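You operate a simulated robot arm through the tools that you are given. There is no shell and no other tool. Be economical: measure what you need, move in short steps, check, and stop when the job is done.

The job below is to be done with a simulated robot arm. You get a single attempt, and the scene is never put back.

Task
Turn the teal wheel till the winder display shows the card's wraps.
Fine: lower the tape lever first, fingers clear; afterwards raise it and put the steel fitting in the green tray. Where these are worked on the way, their far stop is far enough and under half their travel is too little: tape lever.

The check looks at the end state, three seconds after you hand in, the way a careful person would. Anything else that was tipped, shoved, dropped, spilled or broken makes it a failure.

Robot
A 6-joint arm with a two-finger parallel gripper, fixed in place. Base frame: the origin is at the foot of the arm, x ahead of it, y to its left, z up; the work surface is at about z = 0.88. Units: m, degrees, N and s.
With the tool pointing down near the work surface it reaches from about 0.24 to 0.64 m from the base axis. Its first joint turns from -66.0 to 66.0 degrees. Payload 2.7 kg.
Tool frame: the origin (TCP) lies between the finger pads and is the grasp point; the fingertips stand 0.023 m ahead of it; z points along the fingers, y is the line along which they close. Largest opening 0.094 m; finger width 0.038, thickness 0.01; the body of the gripper, 0.054 by 0.096 m, starts 0.039 m behind the TCP.
Orientation is told as [roll, pitch, yaw] about the base's x, y, z axes, in that order, counted from this pose: with the fingers straight down and closing along the base's y, the tool's x points along the base's -x, its y along +y and its z along -z.

Tools
- The arm moves only by the tool apply_moves. Its argument "deltas" is a list of rows, each a list of 3 entries, a list of its own where there are three numbers: the shift along the tool's x, y, z in m, then the turn, a rotation vector about the tool's x, y, z in degrees, then the finger opening in m, from 0 to 0.094. In form: [[[dx, dy, dz], [ax, ay, az], grip], ...]. A call has 1 to 12 rows; each row shifts and turns the commanded pose from where the row before left it, along the tool's axes as they then stand. Rows are played at 5 a second. More than 0.05 m and 8.6 degrees between two rows, or a gripper value outside its range, and nothing of the call is played. A pose out of reach is approached as far as the arm can. The call stops where the force on the tool passes 50 N (or 10 N more than at its start, if that is more) or the arm is blocked; 0.2 s more then pass. The fingers move at their own pace (about 0.045 m/s each) and stop on an object; they squeeze with about 39 N. The grip force told is the motor's: it shows also when the fingers shut on nothing. Time passes only in rows, and 0.2 s behind the last, so rows that do not move let the fingers close. The reply holds the time, the measured pose of the TCP, the force on the tool along the base axes, the opening and the grip force, in the units named above and with some noise, with the torque about the TCP (base axes, N m) and any sound that the robot's microphone picked up.
- Cameras (640 x 400 px; columns grow to the right, rows downward): "scene" is fixed at [0.0937, -0.4595, 1.3961]; the picture's right is [0.47, -0.88, 0.00], its down [-0.58, -0.31, -0.76] and it looks along [0.67, 0.36, -0.65] (base axes); focal length 232 px, centre (320, 200). "wrist" rides on the gripper at [0.087, 0.016, -0.074] in the tool frame; the picture's right is [-0.18, 0.98, 0.00], its down [-0.58, -0.11, -0.81] and it looks along [-0.79, -0.15, 0.59] (tool axes); focal length 243 px, centre (320, 200). There is no depth. A picture from a camera that has moved, and an enlarged one, comes with that camera's place and axes in the base frame and with its lens.
- grab_frame(camera): a new picture of that camera. No time passes.
- enlarge(camera, box): a new picture of the part [left, top, right, bottom] of that camera's present view, enlarged. No time passes.
- close_job(): hands the job in; it is judged then, once.

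Work in short steps. Places have to be worked out from the pictures, the camera data and where the tool is seen: move nearer, look again, correct. Check each grasp and each placing, and mend what went wrong. You have 120 turns and 64 pictures in all, those below and enlarged ones among them. Open the gripper and draw the arm clear of the work before you hand the job in, unless the task says otherwise; then end with one line.

The tools are called after "Emit:" by a JSON object that holds its "api" and its "payload". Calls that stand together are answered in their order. apply_moves: Moves the arm, as the interface text tells. Its arguments: {"type":"object","properties":{"deltas":{"type":"array","items":{"type":"array"}}},"required":["deltas"]} The other tools are called the same way: grab_frame (camera) takes a picture; enlarge (camera, box) takes an enlarged picture of a part of a camera's view; close_job () hands the job in.

At the start:

```text
clock: 0.0
ee_pos: [0.4101, -0.1058, 1.2321]
tool_rot: [0.0, 0.1, 0.0]
wrist_force: [0.2, -1.0, -0.7]
torque: [0.01, 0.0, -0.01]
gripper_width: 0.0941
gripper_force: 0.1
```

scene: 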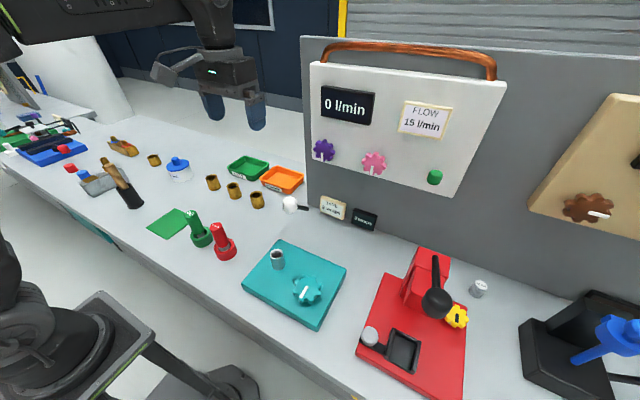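
wrist: 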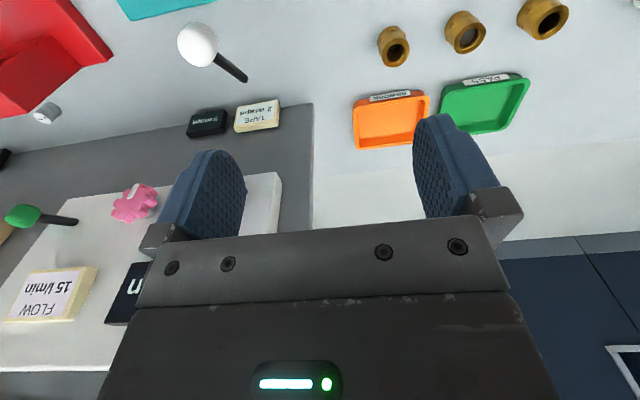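

I start by enlarging the card, displays, the teal device and the lever area.

Emit:
{"api": "enlarge", "payload": {"camera": "scene", "box": [230, 180, 390, 340]}}

Emit:
{"api": "enlarge", "payload": {"camera": "scene", "box": [340, 230, 520, 400]}}

Emit:
{"api": "enlarge", "payload": {"camera": "scene", "box": [80, 120, 310, 270]}}

Emit:
{"api": "enlarge", "payload": {"camera": "wrist", "box": [160, 0, 320, 140]}}

```text
2.50 times, centred on (310, 260) of scene
camera zoom: at [0.0937, -0.4595, 1.3961], right [0.47, -0.88, 0.0], down [-0.58, -0.31, -0.76], along [0.67, 0.36, -0.65], focal length 579 px, centre (345, 50)
```

zoom: 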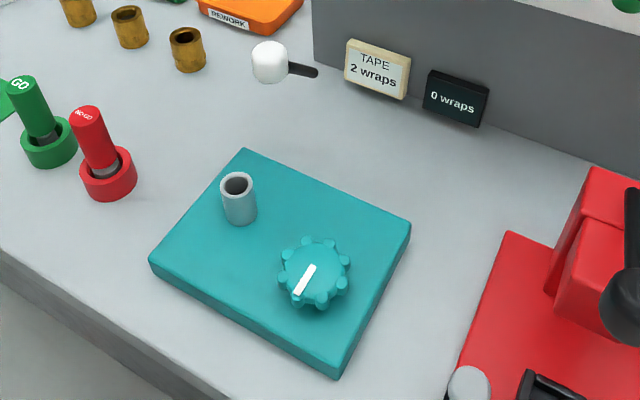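

```text
2.35 times, centred on (430, 315) of scene
camera zoom: at [0.0937, -0.4595, 1.3961], right [0.47, -0.88, 0.0], down [-0.58, -0.31, -0.76], along [0.67, 0.36, -0.65], focal length 545 px, centre (61, -71)
```

zoom: 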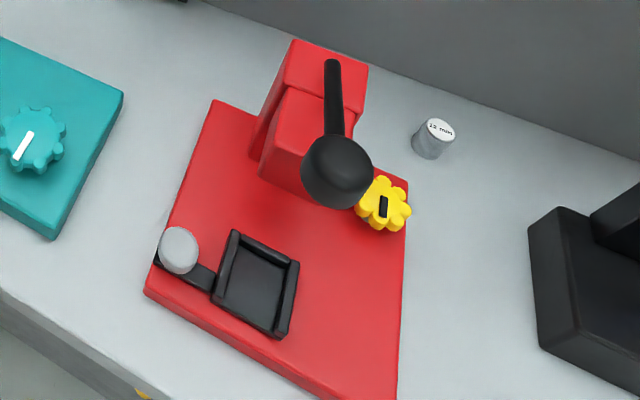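

```text
2.67 times, centred on (195, 195) of scene
camera zoom: at [0.0937, -0.4595, 1.3961], right [0.47, -0.88, 0.0], down [-0.58, -0.31, -0.76], along [0.67, 0.36, -0.65], focal length 618 px, centre (653, 213)
```

zoom: 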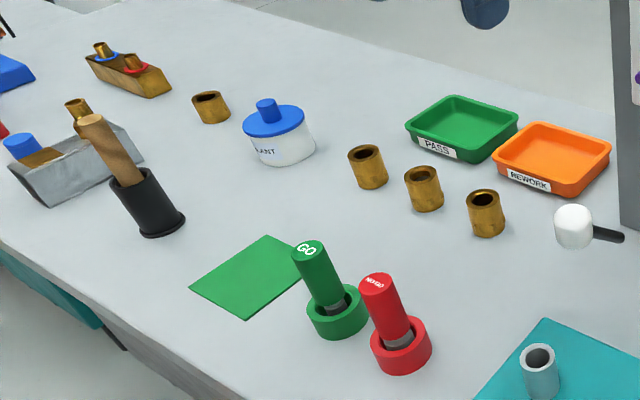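

```text
2.86 times, centred on (240, 70) of wrist
camera zoom: at [0.3251, -0.0893, 1.3057], right [0.18, 0.98, 0.0], down [0.58, -0.11, 0.81], along [0.79, -0.15, -0.59], focal length 693 px, centre (549, 571)
```

zoom: 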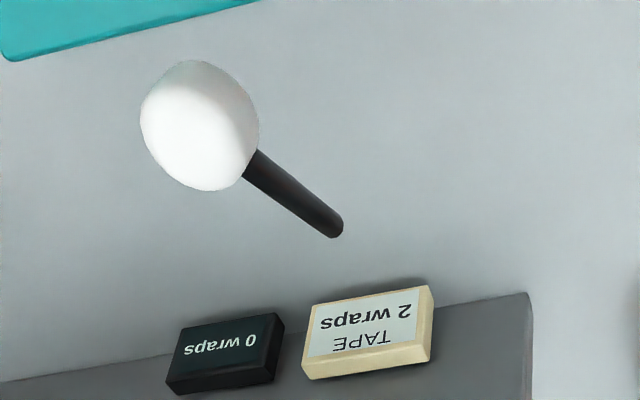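

The ray intersections put the white knob at about (0.40,-0.22,1.06). Its rod runs to about (0.475,-0.22,0.98), the winder box lies below, and the card reads 2 wraps. I turn the wrist 90° to see it from the side.

Emit:
{"api": "apply_moves", "payload": {"deltas": [[[0, 0, 0], [0, 0, 8.2], 0.094], [[0, 0, 0], [0, 0, 8.2], 0.094], [[0, 0, 0], [0, 0, 8.2], 0.094], [[0, 0, 0], [0, 0, 8.2], 0.094], [[0, 0, 0], [0, 0, 8.2], 0.094], [[0, 0, 0], [0, 0, 8.2], 0.094], [[0, 0, 0], [0, 0, 8.2], 0.094], [[0, 0, 0], [0, 0, 8.2], 0.094], [[0, 0, 0], [0, 0, 8.2], 0.094], [[0, 0, 0], [0, 0, 8.2], 0.094], [[0, 0, 0], [0, 0, 8.0], 0.094]]}}

Emit:
{"api": "grab_frame", "payload": {"camera": "wrist"}}

```text
clock: 2.4
ee_pos: [0.4111, -0.1052, 1.2322]
tool_rot: [0.1, 0.0, -90.1]
wrist_force: [-1.0, -0.2, 0.6]
torque: [-0.02, -0.01, 0.0]
gripper_width: 0.094
gripper_force: 0.1
```

```text
57 pictures are left
camera wrist: at [0.428, -0.0196, 1.306], right [0.98, -0.19, 0.0], down [-0.11, -0.58, 0.81], along [-0.15, -0.79, -0.59], focal length 243 px, centre (320, 200)
```

wrist: 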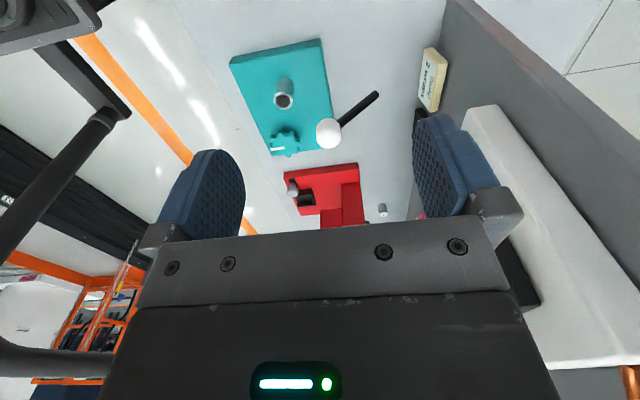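

The side view agrees: knob at (0.40,-0.22,1.05), pivot at about (0.472,-0.22,0.98). I zoom in for the details of the winder.

Emit:
{"api": "enlarge", "payload": {"camera": "wrist", "box": [220, 30, 400, 170]}}

```text
2.86 times, centred on (310, 100) of wrist
camera zoom: at [0.428, -0.0196, 1.306], right [0.98, -0.19, 0.0], down [-0.11, -0.58, 0.81], along [-0.15, -0.79, -0.59], focal length 693 px, centre (349, 486)
```

zoom: 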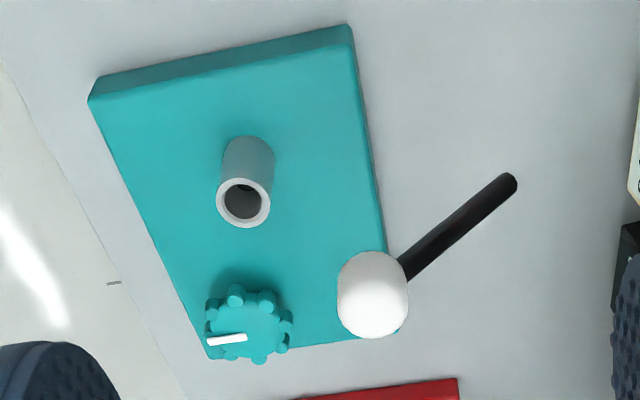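

The fitting stands on the box at about (0.33,-0.22), with its top near z=0.955. I turn back to yaw 0 and come above the knob.

Emit:
{"api": "apply_moves", "payload": {"deltas": [[[0, 0, 0], [0, 0, -8.2], 0.094], [[0, 0, 0], [0, 0, -8.2], 0.094], [[0, 0, 0], [0, 0, -8.2], 0.094], [[0, 0, 0], [0, 0, -8.2], 0.094], [[0, 0, 0], [0, 0, -8.2], 0.094], [[0, 0, 0], [0, 0, -8.2], 0.094], [[0, 0, 0], [0, 0, -8.2], 0.094], [[0, 0, 0], [0, 0, -8.2], 0.094], [[0, 0, 0], [0, 0, -8.2], 0.094], [[0, 0, 0], [0, 0, -8.2], 0.094], [[0, 0, 0], [0, 0, -8.0], 0.094]]}}

Emit:
{"api": "apply_moves", "payload": {"deltas": [[[0, -0.04, 0], [0, 0, 0], 0.08], [[0.005, -0.04, 0], [0, 0, 0], 0.08], [[0.005, -0.034, 0.03], [0, 0, 0], 0.08], [[0, 0, 0.04], [0, 0, 0], 0.08], [[0, 0, 0], [0, 0, 0], 0.08]]}}

Emit:
{"api": "grab_frame", "payload": {"camera": "wrist"}}

Emit:
{"api": "grab_frame", "payload": {"camera": "scene"}}

```text
clock: 4.8
ee_pos: [0.4108, -0.1049, 1.2311]
tool_rot: [-0.1, -0.1, 0.2]
wrist_force: [-0.4, -0.5, 0.2]
torque: [0.0, 0.02, 0.02]
gripper_width: 0.0941
gripper_force: 0.0
```

```text
clock: 6.0
ee_pos: [0.3998, -0.2198, 1.1619]
tool_rot: [0.0, -0.1, 0.1]
wrist_force: [-0.7, 0.2, 0.2]
torque: [-0.01, 0.03, 0.0]
gripper_width: 0.0804
gripper_force: 0.0
```

```text
55 pictures are left
camera wrist: at [0.3143, -0.2051, 1.2366], right [0.18, 0.98, 0.0], down [0.58, -0.11, 0.81], along [0.79, -0.15, -0.59], focal length 243 px, centre (320, 200)
```

wrist: 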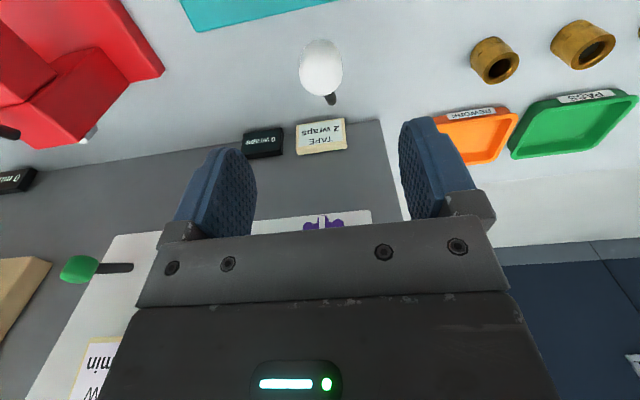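

```text
54 pictures are left
```

scene: 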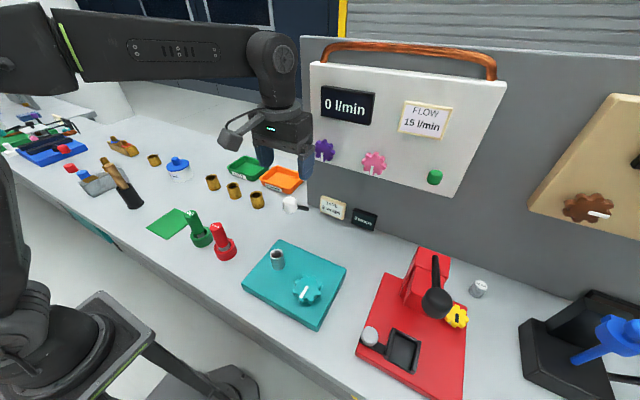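

The knob is directly below the TCP, at z≈1.05. I descend with the fingers open, then close on it.

Emit:
{"api": "apply_moves", "payload": {"deltas": [[[0, 0, 0.04], [0, 0, 0], 0.08], [[0, 0, 0.04], [0, 0, 0], 0.08], [[0, 0, 0.024], [0, 0, 0], 0.08], [[0, 0, 0], [0, 0, 0], 0.05], [[0, 0, 0], [0, 0, 0], 0.03], [[0, 0, 0], [0, 0, 0], 0.03], [[0, 0, 0], [0, 0, 0], 0.03]]}}

Emit:
{"api": "grab_frame", "payload": {"camera": "wrist"}}

```text
clock: 7.6
ee_pos: [0.3994, -0.2203, 1.0578]
tool_rot: [0.1, 0.0, 0.1]
wrist_force: [-0.9, 7.2, -0.8]
torque: [0.03, -0.02, -0.03]
gripper_width: 0.0309
gripper_force: 41.2
```

```text
53 pictures are left
camera wrist: at [0.3133, -0.2045, 1.1338], right [0.18, 0.98, 0.0], down [0.58, -0.11, 0.81], along [0.79, -0.15, -0.59], focal length 243 px, centre (320, 200)
```

wrist: 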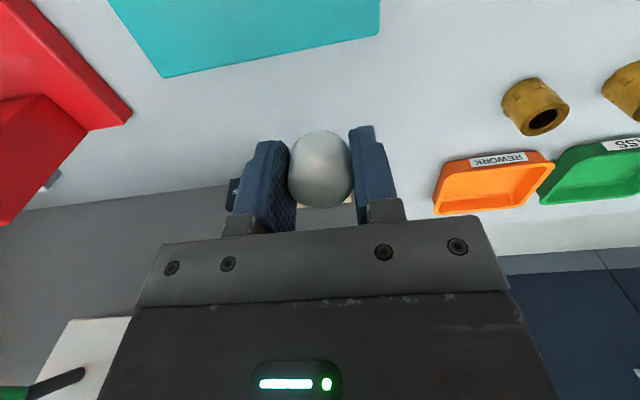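

The knob is held, 31 mm wide. I move it down along the arc in small steps and watch the force.

Emit:
{"api": "apply_moves", "payload": {"deltas": [[[0.0045, 0.0005, 0.0053], [0, 0, 0], 0.03], [[0.0045, 0, 0.0053], [0, 0, 0], 0.03], [[0.0037, 0, 0.006], [0, 0, 0], 0.03], [[0.0037, 0, 0.006], [0, 0, 0], 0.03]]}}

```text
clock: 8.6
ee_pos: [0.3844, -0.2203, 1.0366]
tool_rot: [-0.1, -0.4, 0.0]
wrist_force: [0.7, -7.1, 9.0]
torque: [-0.11, -0.78, -0.02]
gripper_width: 0.0318
gripper_force: 36.4
```

The lever follows with light force. I continue.

Emit:
{"api": "apply_moves", "payload": {"deltas": [[[0.0028, 0, 0.0064], [0, 0, 0], 0.03], [[0.0028, 0, 0.0064], [0, 0, 0], 0.03], [[0.002, 0, 0.0068], [0, 0, 0], 0.03], [[0.002, 0, 0.0068], [0, 0, 0], 0.03]]}}

Emit:
{"api": "grab_frame", "payload": {"camera": "scene"}}

```text
clock: 9.6
ee_pos: [0.3732, -0.22, 1.0073]
tool_rot: [-0.1, -0.1, 0.0]
wrist_force: [-5.9, -17.1, 14.9]
torque: [-0.07, -1.24, -0.04]
gripper_width: 0.0309
gripper_force: 44.8
```

```text
52 pictures are left
```

scene: 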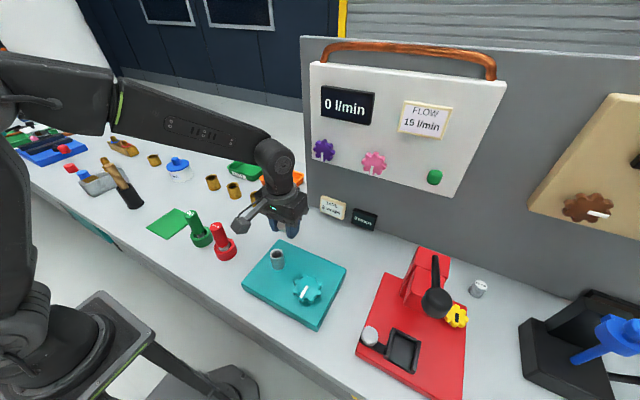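

The force is still moderate, and the −17 N sideways is off-centre grip, which I correct. I carry on down.

Emit:
{"api": "apply_moves", "payload": {"deltas": [[[0.001, -0.0006, 0.007], [0, 0, 0], 0.03], [[0.001, -0.0005, 0.007], [0, 0, 0], 0.03]]}}

Emit:
{"api": "apply_moves", "payload": {"deltas": [[[0.0, 0, 0.007], [0, 0, 0], 0.03], [[0.0, 0, 0.007], [0, 0, 0], 0.03]]}}

```text
clock: 10.2
ee_pos: [0.372, -0.22, 0.9935]
tool_rot: [0.1, -0.3, 0.1]
wrist_force: [-2.7, -14.8, 13.0]
torque: [-0.08, -1.32, -0.02]
gripper_width: 0.0311
gripper_force: 45.0
```

```text
clock: 10.8
ee_pos: [0.3721, -0.2194, 0.9831]
tool_rot: [-0.2, -0.3, 0.1]
wrist_force: [-13.5, -7.4, 42.7]
torque: [-0.01, 0.13, -0.06]
gripper_width: 0.0313
gripper_force: 45.0
```

The upward force rose to 43 N at z≈0.983, so it is probably at the lower stop. I check the pictures.

Emit:
{"api": "grab_frame", "payload": {"camera": "wrist"}}

Emit:
{"api": "enlarge", "payload": {"camera": "scene", "box": [220, 160, 400, 300]}}

```text
51 pictures are left
camera wrist: at [0.2865, -0.2042, 1.0576], right [0.18, 0.98, 0.0], down [0.58, -0.1, 0.81], along [0.8, -0.15, -0.59], focal length 243 px, centre (320, 200)
```

wrist: 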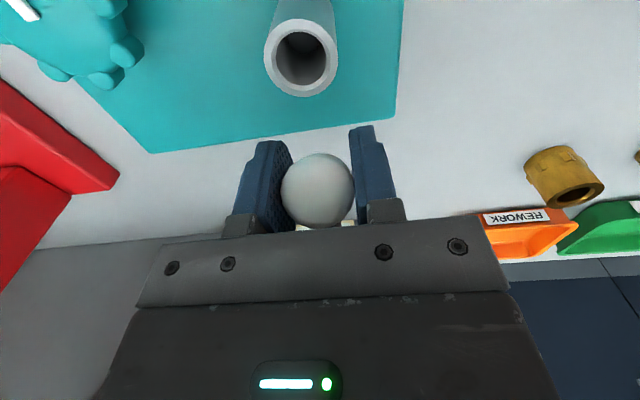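

```text
2.86 times, centred on (310, 230) of scene
camera zoom: at [0.0928, -0.4595, 1.3962], right [0.47, -0.88, 0.0], down [-0.57, -0.31, -0.76], along [0.67, 0.36, -0.65], focal length 662 px, centre (349, 114)
```

zoom: 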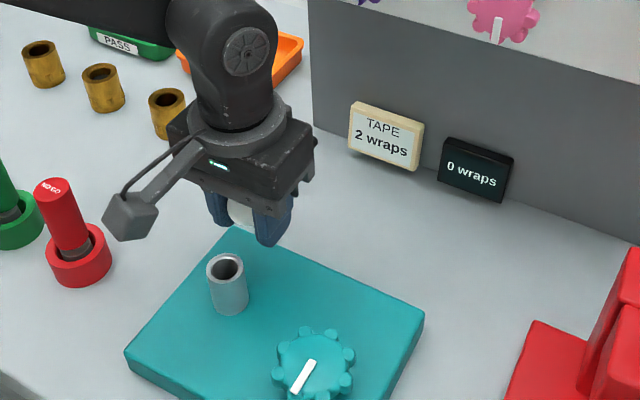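

The knob has slid slightly up between the pads, which suggests the stop. I press one more small step to confirm.

Emit:
{"api": "apply_moves", "payload": {"deltas": [[[0.0, 0, 0.004], [0, 0, 0], 0.03], [[0.0, 0, 0.0], [0, 0, 0], 0.03]]}}

Emit:
{"api": "enlarge", "payload": {"camera": "wrist", "box": [200, 100, 440, 250]}}

```text
clock: 11.4
ee_pos: [0.3727, -0.2189, 0.9742]
tool_rot: [0.2, 0.2, 0.0]
wrist_force: [3.0, -8.9, -3.0]
torque: [0.18, 0.12, 0.05]
gripper_width: 0.0343
gripper_force: 5.0
```

```text
2.67 times, centred on (320, 175) of wrist
camera zoom: at [0.287, -0.2033, 1.0488], right [0.18, 0.98, 0.0], down [0.58, -0.11, 0.81], along [0.79, -0.15, -0.59], focal length 647 px, centre (320, 267)
```

zoom: 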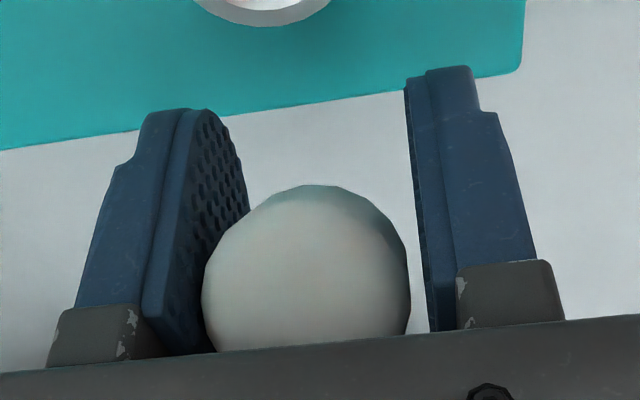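

The fingers slid over the knob while it stayed put, so it is at its lower stop. I open and retreat up.

Emit:
{"api": "apply_moves", "payload": {"deltas": [[[0.0, 0, 0.0], [0, 0, 0], 0.07], [[0.0, 0, 0.0], [0, 0, 0], 0.07], [[0.0, 0, 0.0], [0, 0, 0], 0.07], [[0, 0, -0.04], [0, 0, 0], 0.07], [[0, 0, -0.04], [0, 0, 0], 0.07], [[0, 0, -0.04], [0, 0, 0], 0.07], [[0, 0, -0.03], [0, 0, 0], 0.07]]}}

Emit:
{"api": "grab_frame", "payload": {"camera": "wrist"}}

Emit:
{"api": "enlarge", "payload": {"camera": "scene", "box": [220, 160, 400, 320]}}

```text
clock: 13.0
ee_pos: [0.3722, -0.2183, 1.1272]
tool_rot: [0.0, -0.2, -0.1]
wrist_force: [-1.1, 0.5, -0.4]
torque: [-0.01, 0.04, 0.03]
gripper_width: 0.0701
gripper_force: 0.1
```

```text
48 pictures are left
camera wrist: at [0.2874, -0.2028, 1.2017], right [0.18, 0.98, 0.0], down [0.58, -0.11, 0.81], along [0.79, -0.15, -0.59], focal length 243 px, centre (320, 200)
```

wrist: 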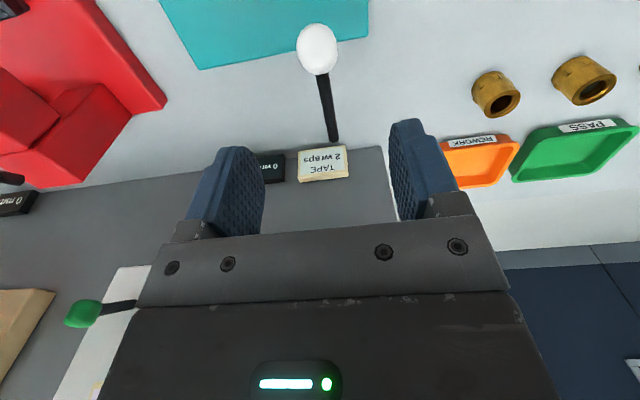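

```text
2.50 times, centred on (310, 240) of scene
camera zoom: at [0.0937, -0.4595, 1.3961], right [0.47, -0.88, 0.0], down [-0.58, -0.31, -0.76], along [0.67, 0.36, -0.65], focal length 579 px, centre (345, 100)
```

zoom: 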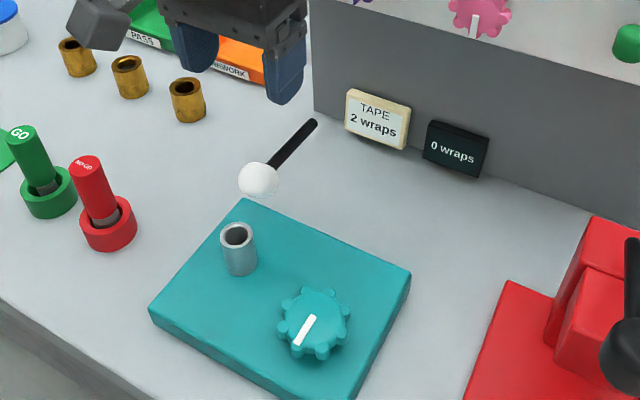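

The lever now lies about horizontal, knob at z≈0.989. I verify that this is the stop by pressing the knob top with closed fingers.

Emit:
{"api": "apply_moves", "payload": {"deltas": [[[0.0, 0, 0.03], [0, 0, 0], 0.0], [[0.0, 0, 0.03], [0, 0, 0], 0.0], [[0.0, 0, 0.027], [0, 0, 0], 0.0], [[0, 0, 0], [0, 0, 0], 0.0], [[0, 0, 0.004], [0, 0, 0], 0.0], [[0, 0, 0.004], [0, 0, 0], 0.0], [[0, 0, 0.004], [0, 0, 0], 0.0], [[0, 0, 0.004], [0, 0, 0], 0.0], [[0, 0, 0.004], [0, 0, 0], 0.0], [[0, 0, 0.004], [0, 0, 0], 0.0]]}}

```text
clock: 15.0
ee_pos: [0.3732, -0.2214, 1.0271]
tool_rot: [-0.3, -0.4, 0.2]
wrist_force: [-2.5, 1.8, 10.1]
torque: [0.03, 0.08, -0.01]
gripper_width: 0.0
gripper_force: 39.4
stopped in row 9: the force on the tool passed its limit at 58 N (the readings are from after the stop); the commanded pose is now the measured one
```

Firm stop confirmed at 58 N. Now I rise and go above the wheel, at about (0.306,-0.316), opening the fingers.

Emit:
{"api": "apply_moves", "payload": {"deltas": [[[0.0, 0, -0.04], [0, 0, 0], 0.0], [[0.0, 0, -0.043], [0, 0, 0], 0.03], [[0.022, -0.033, 0], [0, 0, 0], 0.06], [[0.022, -0.031, 0], [0, 0, 0], 0.094], [[0.022, -0.031, 0], [0, 0, 0], 0.094], [[0, 0, 0], [0, 0, 0], 0.094]]}}

Emit:
{"api": "grab_frame", "payload": {"camera": "wrist"}}

Emit:
{"api": "enlarge", "payload": {"camera": "scene", "box": [220, 160, 400, 320]}}

```text
clock: 16.4
ee_pos: [0.3087, -0.3167, 1.1078]
tool_rot: [-0.2, -0.3, 0.1]
wrist_force: [0.4, -0.2, -0.2]
torque: [0.01, -0.02, -0.02]
gripper_width: 0.0939
gripper_force: 0.0
```

```text
46 pictures are left
camera wrist: at [0.2223, -0.3013, 1.1828], right [0.18, 0.98, 0.0], down [0.58, -0.11, 0.81], along [0.8, -0.15, -0.59], focal length 243 px, centre (320, 200)
```

wrist: 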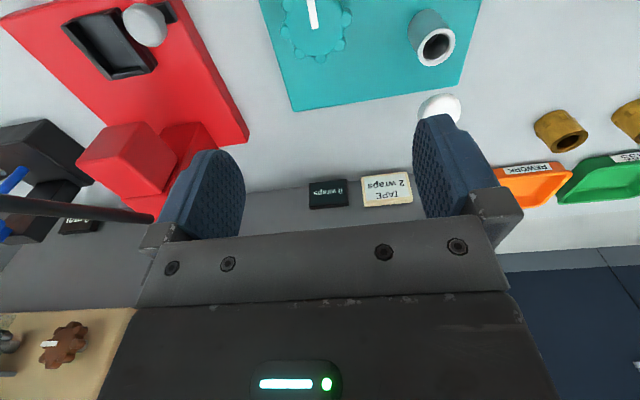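

```text
2.50 times, centred on (310, 240) of scene
camera zoom: at [0.0936, -0.4596, 1.3961], right [0.47, -0.88, 0.0], down [-0.58, -0.31, -0.76], along [0.67, 0.36, -0.65], focal length 579 px, centre (345, 100)
```

zoom: 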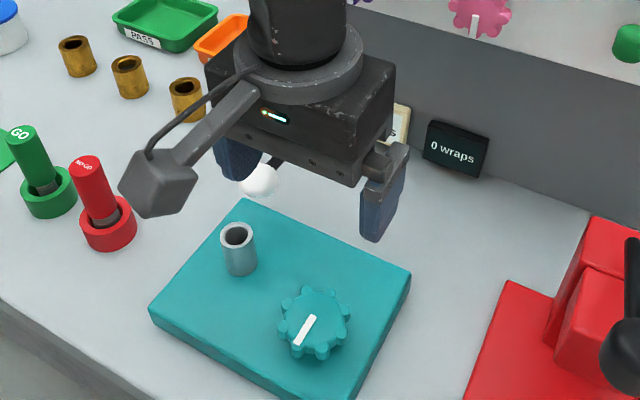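

I judge the wheel centre at about (0.301,-0.3185), its top at 0.935 and its diameter about 0.06. I centre over it, descend most of the way and look.

Emit:
{"api": "apply_moves", "payload": {"deltas": [[[0.0077, -0.002, 0.04], [0, 0, 0], 0.094], [[0, 0, 0.04], [0, 0, 0], 0.094], [[0, 0, 0.037], [0, 0, 0], 0.094], [[0, 0, 0], [0, 0, 0], 0.094]]}}

Emit:
{"api": "grab_frame", "payload": {"camera": "wrist"}}

Emit:
{"api": "enlarge", "payload": {"camera": "scene", "box": [220, 180, 400, 340]}}

```text
clock: 17.4
ee_pos: [0.2987, -0.3159, 0.993]
tool_rot: [-0.2, -0.4, 0.1]
wrist_force: [0.0, -0.3, -0.1]
torque: [-0.01, -0.02, 0.02]
gripper_width: 0.0941
gripper_force: 0.1
```

```text
44 pictures are left
camera wrist: at [0.2135, -0.2994, 1.0663], right [0.18, 0.98, 0.0], down [0.58, -0.11, 0.81], along [0.8, -0.15, -0.59], focal length 243 px, centre (320, 200)
```

wrist: 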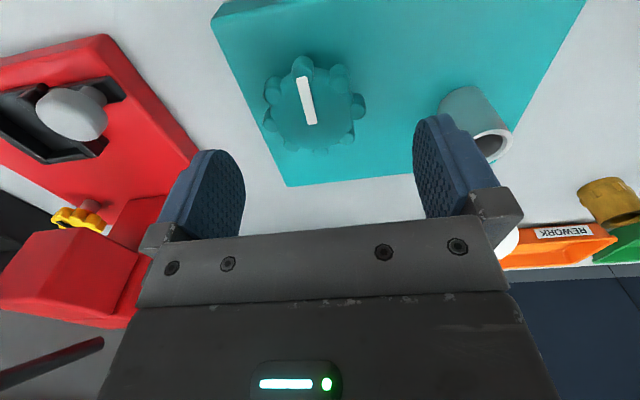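

```text
2.50 times, centred on (310, 260) of scene
camera zoom: at [0.0937, -0.4595, 1.3961], right [0.47, -0.88, 0.0], down [-0.58, -0.31, -0.76], along [0.67, 0.36, -0.65], focal length 579 px, centre (345, 50)
```

zoom: 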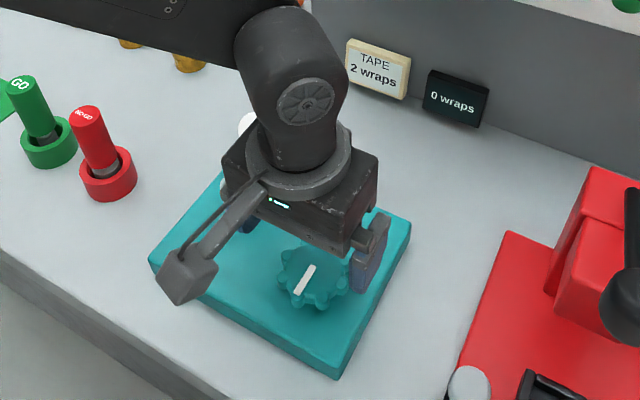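

The wheel centre computes to (0.3005,-0.319). I shift by 2–3 mm, descend to z≈0.94 and close.

Emit:
{"api": "apply_moves", "payload": {"deltas": [[[-0.002, -0.003, 0.025], [0, 0, 0], 0.094], [[0, 0, 0.02], [0, 0, 0], 0.094], [[0, 0, 0.008], [0, 0, 0], 0.094], [[0, 0, 0], [0, 0, 0], 0.07], [[0, 0, 0], [0, 0, 0], 0.05], [[0, 0, 0], [0, 0, 0], 0.05], [[0, 0, 0], [0, 0, 0], 0.05]]}}

Emit:
{"api": "grab_frame", "payload": {"camera": "wrist"}}

```text
clock: 19.0
ee_pos: [0.3009, -0.3194, 0.9394]
tool_rot: [-0.2, -0.3, 0.1]
wrist_force: [-0.5, 0.0, -4.3]
torque: [0.09, -0.2, 0.01]
gripper_width: 0.0599
gripper_force: 45.0
```

```text
42 pictures are left
camera wrist: at [0.2159, -0.3041, 1.0127], right [0.18, 0.98, 0.0], down [0.58, -0.11, 0.81], along [0.8, -0.15, -0.59], focal length 243 px, centre (320, 200)
```

wrist: 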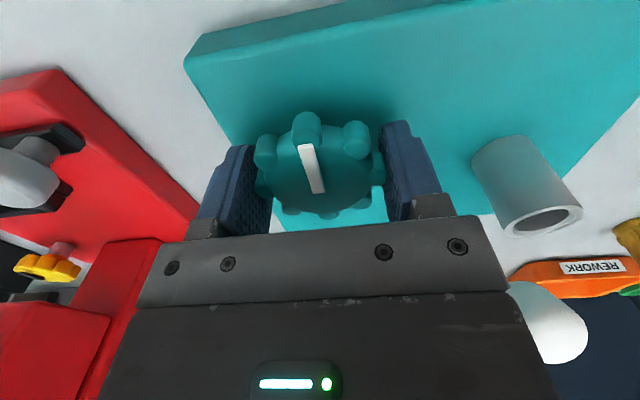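

The wheel is gripped, centred, at 60 mm. I turn it about 30° clockwise as seen from above and read the display.

Emit:
{"api": "apply_moves", "payload": {"deltas": [[[0, 0, 0], [0, 0, 6], 0.05], [[0, 0, 0], [0, 0, 6], 0.05], [[0, 0, 0], [0, 0, 6], 0.05], [[0, 0, 0], [0, 0, 6], 0.05], [[0, 0, 0], [0, 0, 6], 0.05]]}}

Emit:
{"api": "enlarge", "payload": {"camera": "scene", "box": [220, 180, 400, 340]}}

```text
clock: 20.2
ee_pos: [0.3024, -0.3207, 0.9392]
tool_rot: [0.0, -0.5, -30.0]
wrist_force: [-2.0, -1.9, 1.1]
torque: [0.39, -0.01, 0.81]
gripper_width: 0.0599
gripper_force: 35.3
```

```text
2.50 times, centred on (310, 260) of scene
camera zoom: at [0.0936, -0.4596, 1.3961], right [0.47, -0.88, 0.0], down [-0.58, -0.31, -0.76], along [0.67, 0.36, -0.65], focal length 579 px, centre (345, 50)
```

zoom: 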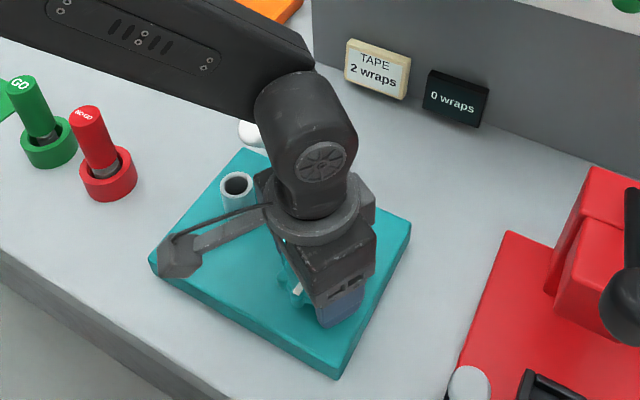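

The display still reads 0. I check the wrist view to see whether the wheel turned with the fingers.

Emit:
{"api": "grab_frame", "payload": {"camera": "wrist"}}

```text
40 pictures are left
camera wrist: at [0.2363, -0.2643, 1.0135], right [0.65, 0.76, 0.0], down [0.44, -0.38, 0.81], along [0.62, -0.53, -0.59], focal length 243 px, centre (320, 200)
```

wrist: 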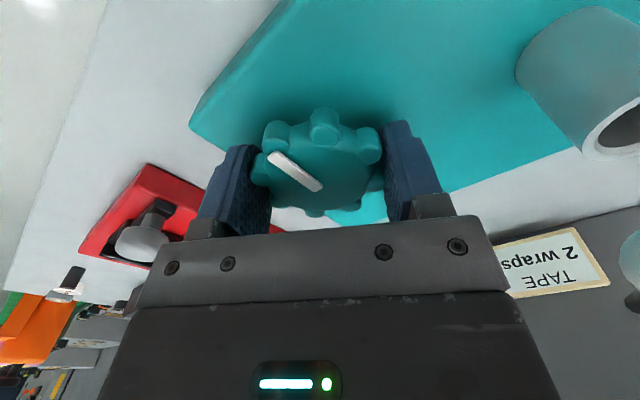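

The wheel stayed put and the fingers slipped, so that direction is the zero stop. I turn counter-clockwise instead.

Emit:
{"api": "apply_moves", "payload": {"deltas": [[[0, 0, 0], [0, 0, -6], 0.05], [[0, 0, 0], [0, 0, -6], 0.05], [[0, 0, 0], [0, 0, -6], 0.05], [[0, 0, 0], [0, 0, -6], 0.05], [[0, 0, 0], [0, 0, -6], 0.05]]}}

Emit:
{"api": "grab_frame", "payload": {"camera": "wrist"}}

Emit:
{"api": "enlarge", "payload": {"camera": "scene", "box": [300, 180, 400, 240]}}

```text
clock: 21.4
ee_pos: [0.3023, -0.3191, 0.9394]
tool_rot: [-0.3, -0.4, 0.3]
wrist_force: [-3.5, 7.5, 11.6]
torque: [0.85, -1.22, -0.02]
gripper_width: 0.0599
gripper_force: 44.9
```

```text
39 pictures are left
camera wrist: at [0.2168, -0.3043, 1.0134], right [0.18, 0.98, 0.0], down [0.58, -0.1, 0.81], along [0.8, -0.15, -0.59], focal length 243 px, centre (320, 200)
```

wrist: 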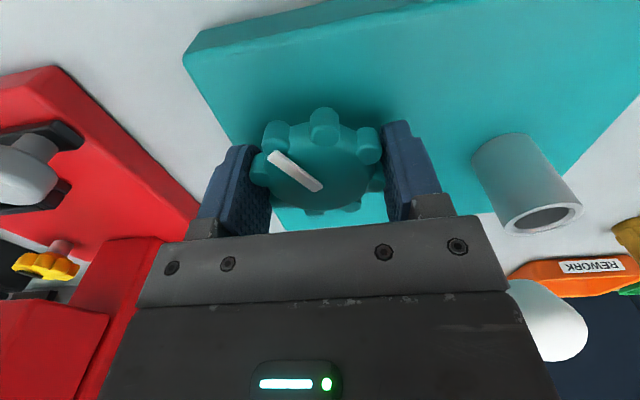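

```text
6.40 times, centred on (350, 210) of scene
camera zoom: at [0.0934, -0.4592, 1.3963], right [0.47, -0.88, 0.0], down [-0.57, -0.31, -0.76], along [0.67, 0.36, -0.65], focal length 1483 px, centre (128, 136)
```

zoom: 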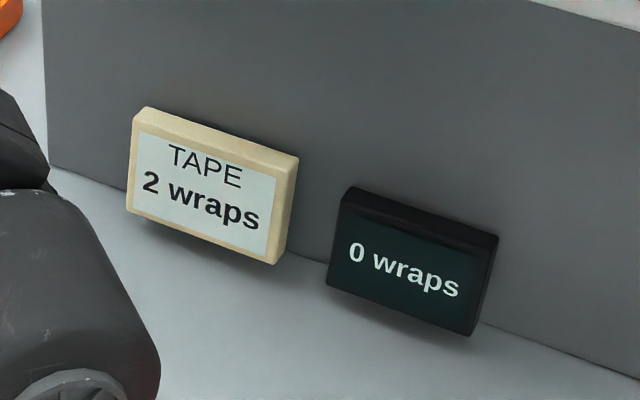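

The wheel is now turning with the fingers, about 30° CCW. The display still reads 0, so I continue CCW.

Emit:
{"api": "apply_moves", "payload": {"deltas": [[[0, 0, 0], [0, 0, -6], 0.05], [[0, 0, 0], [0, 0, -6], 0.05], [[0, 0, 0], [0, 0, -6], 0.05], [[0, 0, 0], [0, 0, -6], 0.05], [[0, 0, 0], [0, 0, -6], 0.05]]}}

Emit:
{"api": "grab_frame", "payload": {"camera": "wrist"}}

Emit:
{"api": "grab_frame", "payload": {"camera": "scene"}}

```text
clock: 22.6
ee_pos: [0.3017, -0.3181, 0.9406]
tool_rot: [-0.2, -0.1, 30.2]
wrist_force: [1.0, 32.2, 21.7]
torque: [0.72, -0.29, -0.11]
gripper_width: 0.0596
gripper_force: 45.6
```

```text
37 pictures are left
camera wrist: at [0.2203, -0.3487, 1.0136], right [-0.34, 0.94, 0.0], down [0.55, 0.2, 0.81], along [0.76, 0.27, -0.59], focal length 243 px, centre (320, 200)
```

wrist: 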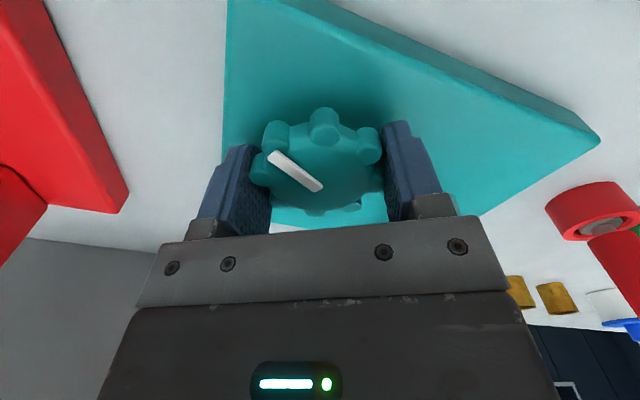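

```text
36 pictures are left
```

scene: 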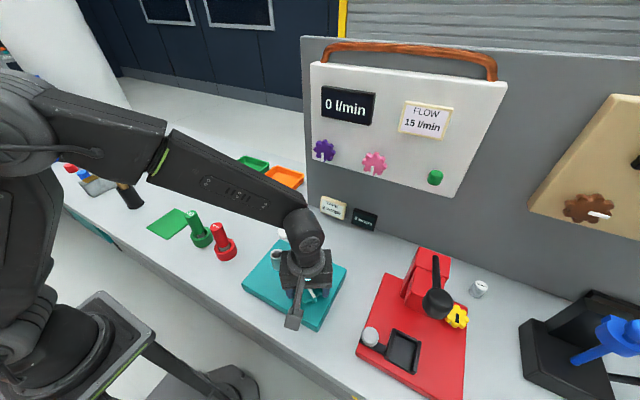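

The wheel follows. There is some sideways load, so I will shift about 1 mm in +y. First I read the display.

Emit:
{"api": "enlarge", "payload": {"camera": "scene", "box": [300, 180, 400, 240]}}

```text
6.40 times, centred on (350, 210) of scene
camera zoom: at [0.0935, -0.4585, 1.3965], right [0.47, -0.88, 0.0], down [-0.57, -0.31, -0.76], along [0.67, 0.36, -0.65], focal length 1483 px, centre (128, 136)
```

zoom: 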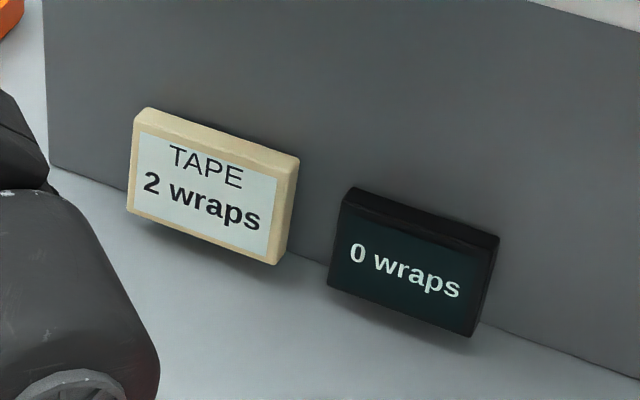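

Still 0, so a wrap probably needs more turn. I continue CCW with a small centring shift.

Emit:
{"api": "apply_moves", "payload": {"deltas": [[[-0.0005, 0.001, 0], [0, 0, -6], 0.05], [[0, 0, 0], [0, 0, -6], 0.05], [[0, 0, 0], [0, 0, -6], 0.05], [[0, 0, 0], [0, 0, -6], 0.05], [[0, 0, 0], [0, 0, -6], 0.05]]}}

Emit:
{"api": "apply_moves", "payload": {"deltas": [[[0, 0, 0], [0, 0, -6], 0.05], [[0, 0, 0], [0, 0, -6], 0.05], [[0, 0, 0], [0, 0, -6], 0.05], [[0, 0, 0], [0, 0, -6], 0.05], [[0, 0, 0], [0, 0, -6], 0.05]]}}

Emit:
{"api": "enlarge", "payload": {"camera": "scene", "box": [220, 180, 400, 340]}}

```text
clock: 23.8
ee_pos: [0.3017, -0.3179, 0.9399]
tool_rot: [-0.1, 0.0, 60.1]
wrist_force: [-3.5, 33.0, 23.3]
torque: [0.72, 0.14, -0.07]
gripper_width: 0.0601
gripper_force: 45.0
```

```text
clock: 25.0
ee_pos: [0.2996, -0.3199, 0.9386]
tool_rot: [0.0, -0.1, 90.1]
wrist_force: [-14.0, 34.1, 25.2]
torque: [-0.22, -0.06, 0.0]
gripper_width: 0.0597
gripper_force: 44.7
```

```text
2.50 times, centred on (310, 260) of scene
camera zoom: at [0.093, -0.4584, 1.3966], right [0.47, -0.88, 0.0], down [-0.57, -0.31, -0.76], along [0.67, 0.36, -0.65], focal length 579 px, centre (345, 50)
```

zoom: 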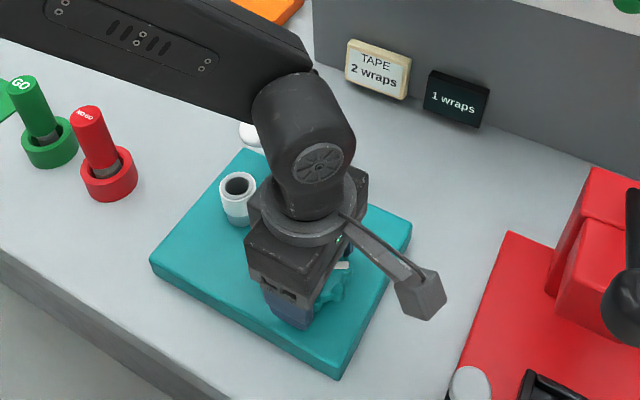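

The display shows 1 wrap after about 120°. The load has built up, so I release, rise, turn back by 135° to the same lobe alignment and re-centre.

Emit:
{"api": "apply_moves", "payload": {"deltas": [[[0, 0, 0], [0, 0, 0], 0.07], [[0, 0, 0], [0, 0, 0], 0.094], [[0, 0, 0], [0, 0, 0], 0.094], [[0, 0, -0.03], [0, 0, 0], 0.094], [[0, 0, -0.03], [0, 0, 0], 0.094], [[0, 0, 0], [0, 0, 0], 0.094]]}}

Emit:
{"api": "apply_moves", "payload": {"deltas": [[[0, 0, 0], [0, 0, 8.5], 0.094], [[0, 0, 0], [0, 0, 8.5], 0.094], [[0, 0, 0], [0, 0, 8.5], 0.094], [[0, 0, 0], [0, 0, 8.5], 0.094], [[0, 0, 0], [0, 0, 8.5], 0.094], [[0, 0, 0], [0, 0, 8.5], 0.094], [[0, 0, 0], [0, 0, 8.5], 0.094], [[0, 0, 0], [0, 0, 8.5], 0.094], [[0, 0, 0], [0, 0, 8.5], 0.094], [[0, 0, 0], [0, 0, 8.5], 0.094], [[0, 0, 0], [0, 0, 5.0], 0.094]]}}

Emit:
{"api": "grab_frame", "payload": {"camera": "wrist"}}

Emit:
{"api": "enlarge", "payload": {"camera": "scene", "box": [220, 180, 400, 340]}}

```text
clock: 26.4
ee_pos: [0.3016, -0.3203, 0.9984]
tool_rot: [-0.4, 0.3, 90.0]
wrist_force: [0.2, 0.0, -0.2]
torque: [0.04, 0.01, -0.01]
gripper_width: 0.094
gripper_force: 0.1
```

```text
clock: 28.8
ee_pos: [0.3014, -0.3196, 0.9988]
tool_rot: [-0.2, -0.4, -0.2]
wrist_force: [0.9, -0.5, -0.4]
torque: [0.0, 0.01, 0.0]
gripper_width: 0.094
gripper_force: 0.1
```

```text
33 pictures are left
camera wrist: at [0.2159, -0.3036, 1.0729], right [0.19, 0.98, 0.0], down [0.58, -0.11, 0.81], along [0.8, -0.15, -0.59], focal length 243 px, centre (320, 200)
```

wrist: 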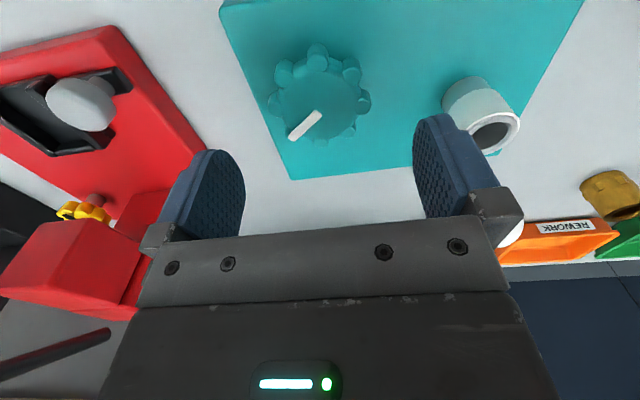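

```text
2.50 times, centred on (310, 260) of scene
camera zoom: at [0.0937, -0.4595, 1.3961], right [0.47, -0.88, 0.0], down [-0.58, -0.31, -0.76], along [0.67, 0.36, -0.65], focal length 579 px, centre (345, 50)
```

zoom: 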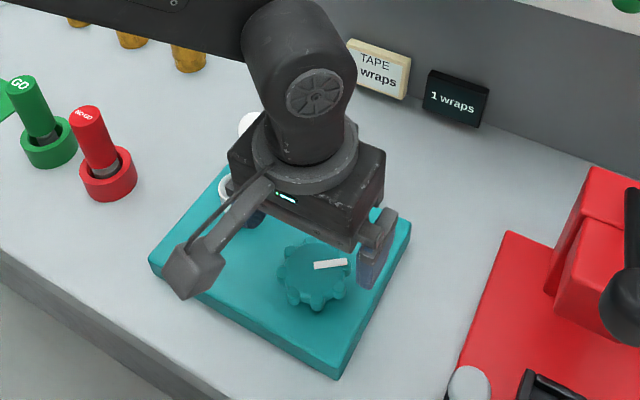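

The pointer turned about 120° and the display holds 1. I rotate another 45° back, descend and regrip.

Emit:
{"api": "apply_moves", "payload": {"deltas": [[[0.0008, 0.001, 0], [0, 0, 8.5], 0.094], [[0, 0, 0], [0, 0, 8.5], 0.094], [[0, 0, 0], [0, 0, 8.5], 0.094], [[0, 0, 0], [0, 0, 8.5], 0.094], [[0, 0, 0], [0, 0, 8.5], 0.094], [[0, 0, 0], [0, 0, 2.5], 0.094], [[0, 0, 0.03], [0, 0, 0], 0.094], [[0, 0, 0.03], [0, 0, 0], 0.094], [[0, 0, 0], [0, 0, 0], 0.07], [[0, 0, 0], [0, 0, 0], 0.05], [[0, 0, 0], [0, 0, 0], 0.05], [[0, 0, 0], [0, 0, 0], 0.05]]}}

Emit:
{"api": "grab_frame", "payload": {"camera": "wrist"}}

```text
clock: 31.4
ee_pos: [0.3014, -0.3197, 0.9386]
tool_rot: [0.0, -0.3, -45.0]
wrist_force: [-21.4, -20.4, -5.8]
torque: [-0.58, -0.12, 0.0]
gripper_width: 0.0589
gripper_force: 45.1
```

```text
31 pictures are left
camera wrist: at [0.2516, -0.2479, 1.013], right [0.83, 0.56, 0.0], down [0.33, -0.48, 0.81], along [0.46, -0.67, -0.59], focal length 243 px, centre (320, 200)
```

wrist: 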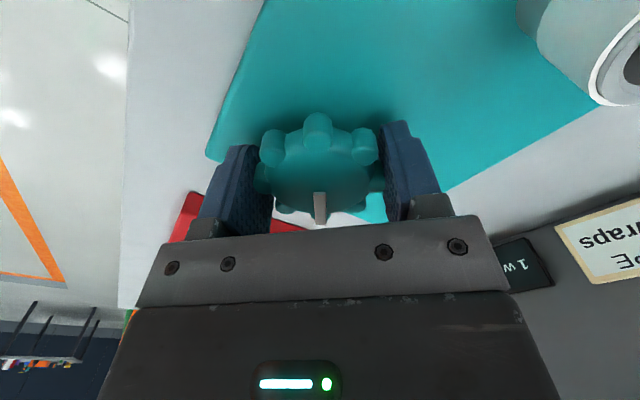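

Gripped, with a slight off-centre load along −tool y. I shift 1.2 mm and turn CCW 42°.

Emit:
{"api": "apply_moves", "payload": {"deltas": [[[0, -0.0012, 0], [0, 0, 0], 0.05], [[0, 0, 0], [0, 0, -6], 0.05], [[0, 0, 0], [0, 0, -6], 0.05], [[0, 0, 0], [0, 0, -6], 0.05], [[0, 0, 0], [0, 0, -6], 0.05], [[0, 0, 0], [0, 0, -6], 0.05], [[0, 0, 0], [0, 0, -6], 0.05], [[0, 0, 0], [0, 0, -6], 0.05]]}}

Emit:
{"api": "enlarge", "payload": {"camera": "scene", "box": [220, 180, 400, 340]}}

```text
clock: 33.2
ee_pos: [0.3015, -0.3197, 0.9396]
tool_rot: [-0.1, -0.4, -2.9]
wrist_force: [-5.9, -19.6, -23.4]
torque: [0.9, -1.01, -0.02]
gripper_width: 0.0588
gripper_force: 44.9
```

```text
2.50 times, centred on (310, 260) of scene
camera zoom: at [0.0937, -0.4603, 1.3958], right [0.47, -0.88, 0.0], down [-0.58, -0.31, -0.76], along [0.67, 0.36, -0.65], focal length 579 px, centre (345, 50)
```

zoom: 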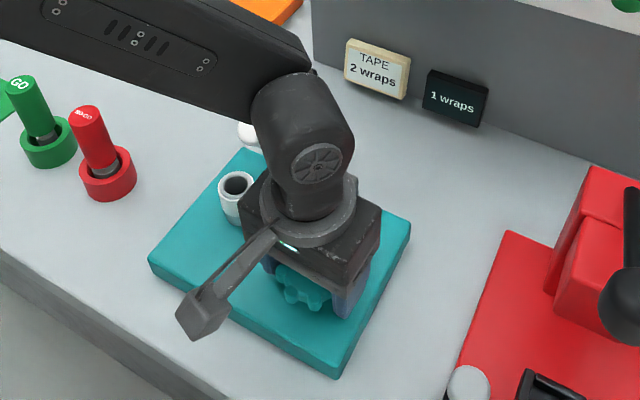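

Total is about 162° and the display still shows 1. I continue in 18° pieces.

Emit:
{"api": "apply_moves", "payload": {"deltas": [[[0, 0, 0], [0, 0, -6], 0.05], [[0, 0, 0], [0, 0, -6], 0.05], [[0, 0, 0], [0, 0, -6], 0.05]]}}

Emit:
{"api": "enlarge", "payload": {"camera": "scene", "box": [300, 180, 400, 240]}}

```text
clock: 34.0
ee_pos: [0.3011, -0.3205, 0.9393]
tool_rot: [-0.2, -0.4, 15.2]
wrist_force: [-5.0, -19.9, -24.2]
torque: [0.64, -0.95, 0.0]
gripper_width: 0.0588
gripper_force: 45.2
```

```text
6.40 times, centred on (350, 210) of scene
camera zoom: at [0.0937, -0.4603, 1.3959], right [0.47, -0.88, 0.0], down [-0.58, -0.31, -0.76], along [0.67, 0.36, -0.65], focal length 1483 px, centre (128, 136)
```

zoom: 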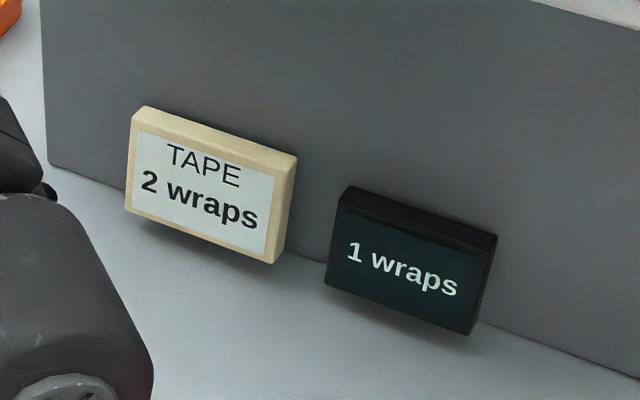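

At about 180° it still reads 1. I continue another 30°.

Emit:
{"api": "apply_moves", "payload": {"deltas": [[[0, 0, 0], [0, 0, -6], 0.05], [[0, 0, 0], [0, 0, -6], 0.05], [[0, 0, 0], [0, 0, -6], 0.05], [[0, 0, 0], [0, 0, -6], 0.05], [[0, 0, 0], [0, 0, -6], 0.05]]}}

Emit:
{"api": "enlarge", "payload": {"camera": "scene", "box": [300, 180, 400, 240]}}

```text
clock: 35.2
ee_pos: [0.3008, -0.3198, 0.939]
tool_rot: [-0.4, -0.1, 45.2]
wrist_force: [-4.6, -16.4, -13.7]
torque: [1.35, 0.12, 0.03]
gripper_width: 0.0591
gripper_force: 44.6
```

```text
6.40 times, centred on (350, 210) of scene
camera zoom: at [0.0937, -0.4602, 1.3959], right [0.47, -0.88, 0.0], down [-0.58, -0.31, -0.76], along [0.67, 0.36, -0.65], focal length 1483 px, centre (128, 136)
```

zoom: 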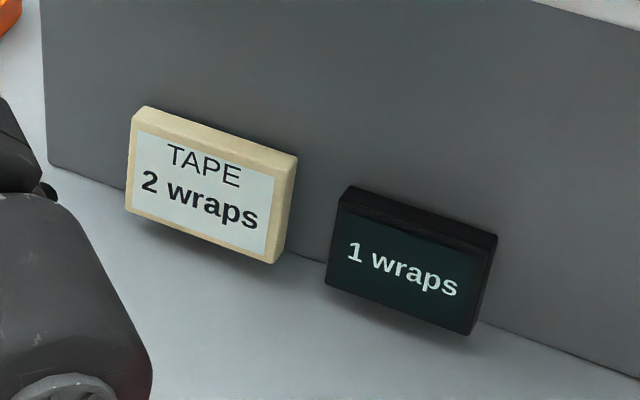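

About 210° and still 1. I continue 30° further.

Emit:
{"api": "apply_moves", "payload": {"deltas": [[[0, 0, 0], [0, 0, -6], 0.05], [[0, 0, 0], [0, 0, -6], 0.05], [[0, 0, 0], [0, 0, -6], 0.05], [[0, 0, 0], [0, 0, -6], 0.05], [[0, 0, 0], [0, 0, -6], 0.05]]}}

Emit:
{"api": "enlarge", "payload": {"camera": "scene", "box": [300, 180, 400, 240]}}

```text
clock: 36.4
ee_pos: [0.3014, -0.3186, 0.9384]
tool_rot: [-0.4, 0.1, 75.1]
wrist_force: [-6.6, -6.4, -4.0]
torque: [1.35, 0.17, -0.03]
gripper_width: 0.0587
gripper_force: 44.8
```

```text
6.40 times, centred on (350, 210) of scene
camera zoom: at [0.0936, -0.4598, 1.3961], right [0.47, -0.88, 0.0], down [-0.58, -0.31, -0.76], along [0.67, 0.36, -0.65], focal length 1483 px, centre (128, 136)
```

zoom: 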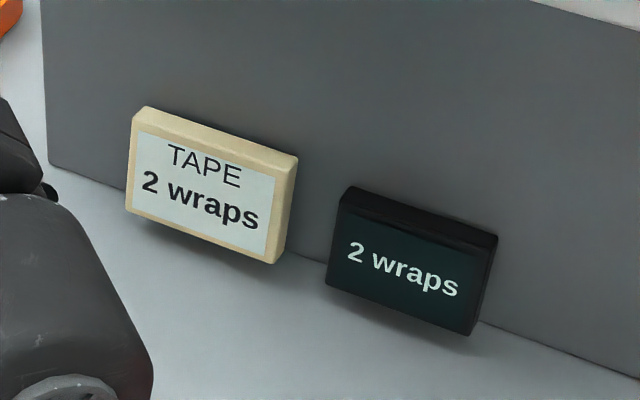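

It shows 2 wraps at about 240°. I add 8° of margin, release and rise.

Emit:
{"api": "apply_moves", "payload": {"deltas": [[[0, 0, 0], [0, 0, -4], 0.05], [[0, 0, 0], [0, 0, -4], 0.05], [[0, 0, 0], [0, 0, 0], 0.07], [[0, 0, 0], [0, 0, 0], 0.094], [[0, 0, 0], [0, 0, 0], 0.094], [[0, 0, -0.04], [0, 0, 0], 0.094], [[0, 0, -0.04], [0, 0, 0], 0.094], [[0, 0, -0.04], [0, 0, 0], 0.094], [[0, 0, -0.03], [0, 0, 0], 0.094]]}}

Emit:
{"api": "apply_moves", "payload": {"deltas": [[[0, 0, 0], [0, 0, 8.5], 0.08], [[0, 0, 0], [0, 0, 8.5], 0.08], [[0, 0, 0], [0, 0, 8.5], 0.08], [[0, 0, 0], [0, 0, 8.5], 0.08], [[0, 0, 0], [0, 0, 8.5], 0.08], [[0, 0, 0], [0, 0, 8.5], 0.08], [[0, 0, 0], [0, 0, 8.5], 0.08], [[0, 0, 0], [0, 0, 8.5], 0.08], [[0, 0, 0], [0, 0, 8.5], 0.08], [[0, 0, 0], [0, 0, 6.6], 0.08]]}}

Emit:
{"api": "enlarge", "payload": {"camera": "scene", "box": [220, 180, 400, 340]}}

```text
clock: 38.4
ee_pos: [0.3007, -0.3198, 1.0909]
tool_rot: [-0.3, 0.1, 83.1]
wrist_force: [0.1, -0.6, 0.2]
torque: [-0.01, 0.0, -0.01]
gripper_width: 0.0942
gripper_force: 0.1
```

```text
clock: 40.6
ee_pos: [0.2997, -0.3191, 1.0891]
tool_rot: [-0.3, -0.3, -0.3]
wrist_force: [-0.2, 0.6, -0.6]
torque: [-0.01, 0.01, 0.02]
gripper_width: 0.0801
gripper_force: 0.1
```

```text
2.50 times, centred on (310, 260) of scene
camera zoom: at [0.0937, -0.4595, 1.3961], right [0.47, -0.88, 0.0], down [-0.58, -0.31, -0.76], along [0.67, 0.36, -0.65], focal length 579 px, centre (345, 50)
```

zoom: 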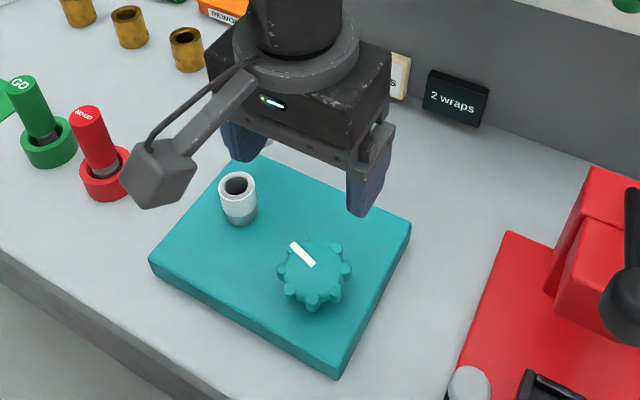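

The display holds 2 wraps and the fitting is taped. Now I go above the knob at (0.374,-0.219) to raise the lever.

Emit:
{"api": "apply_moves", "payload": {"deltas": [[[-0.025, 0.033, -0.01], [0, 0, 0], 0.08], [[-0.025, 0.033, 0], [0, 0, 0], 0.08], [[-0.026, 0.034, 0], [0, 0, 0], 0.08], [[0, 0, 0], [0, 0, 0], 0.08]]}}

Emit:
{"api": "grab_frame", "payload": {"camera": "wrist"}}

```text
clock: 41.6
ee_pos: [0.3761, -0.2189, 1.1004]
tool_rot: [-0.1, -0.3, -0.1]
wrist_force: [0.1, -0.2, -0.8]
torque: [0.01, -0.02, 0.01]
gripper_width: 0.0802
gripper_force: 0.0
```

```text
25 pictures are left
camera wrist: at [0.2904, -0.2018, 1.1749], right [0.19, 0.98, 0.0], down [0.58, -0.11, 0.81], along [0.8, -0.15, -0.59], focal length 243 px, centre (320, 200)
```

wrist: 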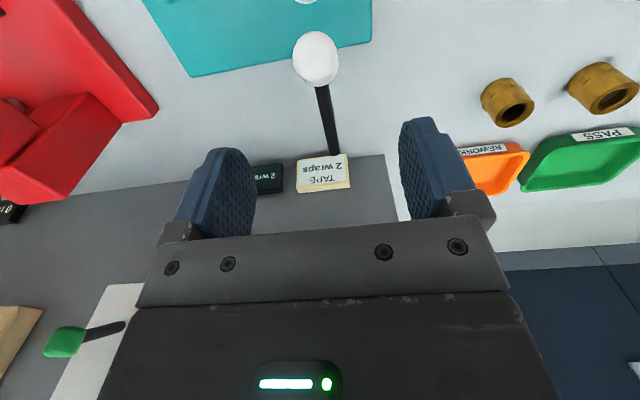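

The knob is at about (0.374,-0.220,0.985). I descend and grip.

Emit:
{"api": "apply_moves", "payload": {"deltas": [[[0.002, -0.0012, 0.04], [0, 0, 0], 0.08], [[0, 0, 0.04], [0, 0, 0], 0.08], [[0, 0, 0.034], [0, 0, 0], 0.08], [[0, 0, 0], [0, 0, 0], 0.05], [[0, 0, 0], [0, 0, 0], 0.03], [[0, 0, 0], [0, 0, 0], 0.03], [[0, 0, 0], [0, 0, 0], 0.03]]}}

```text
clock: 43.2
ee_pos: [0.3739, -0.2203, 0.9864]
tool_rot: [-0.2, -0.2, -0.1]
wrist_force: [0.7, 6.6, -0.4]
torque: [0.01, 0.07, -0.01]
gripper_width: 0.0325
gripper_force: 2.6
```

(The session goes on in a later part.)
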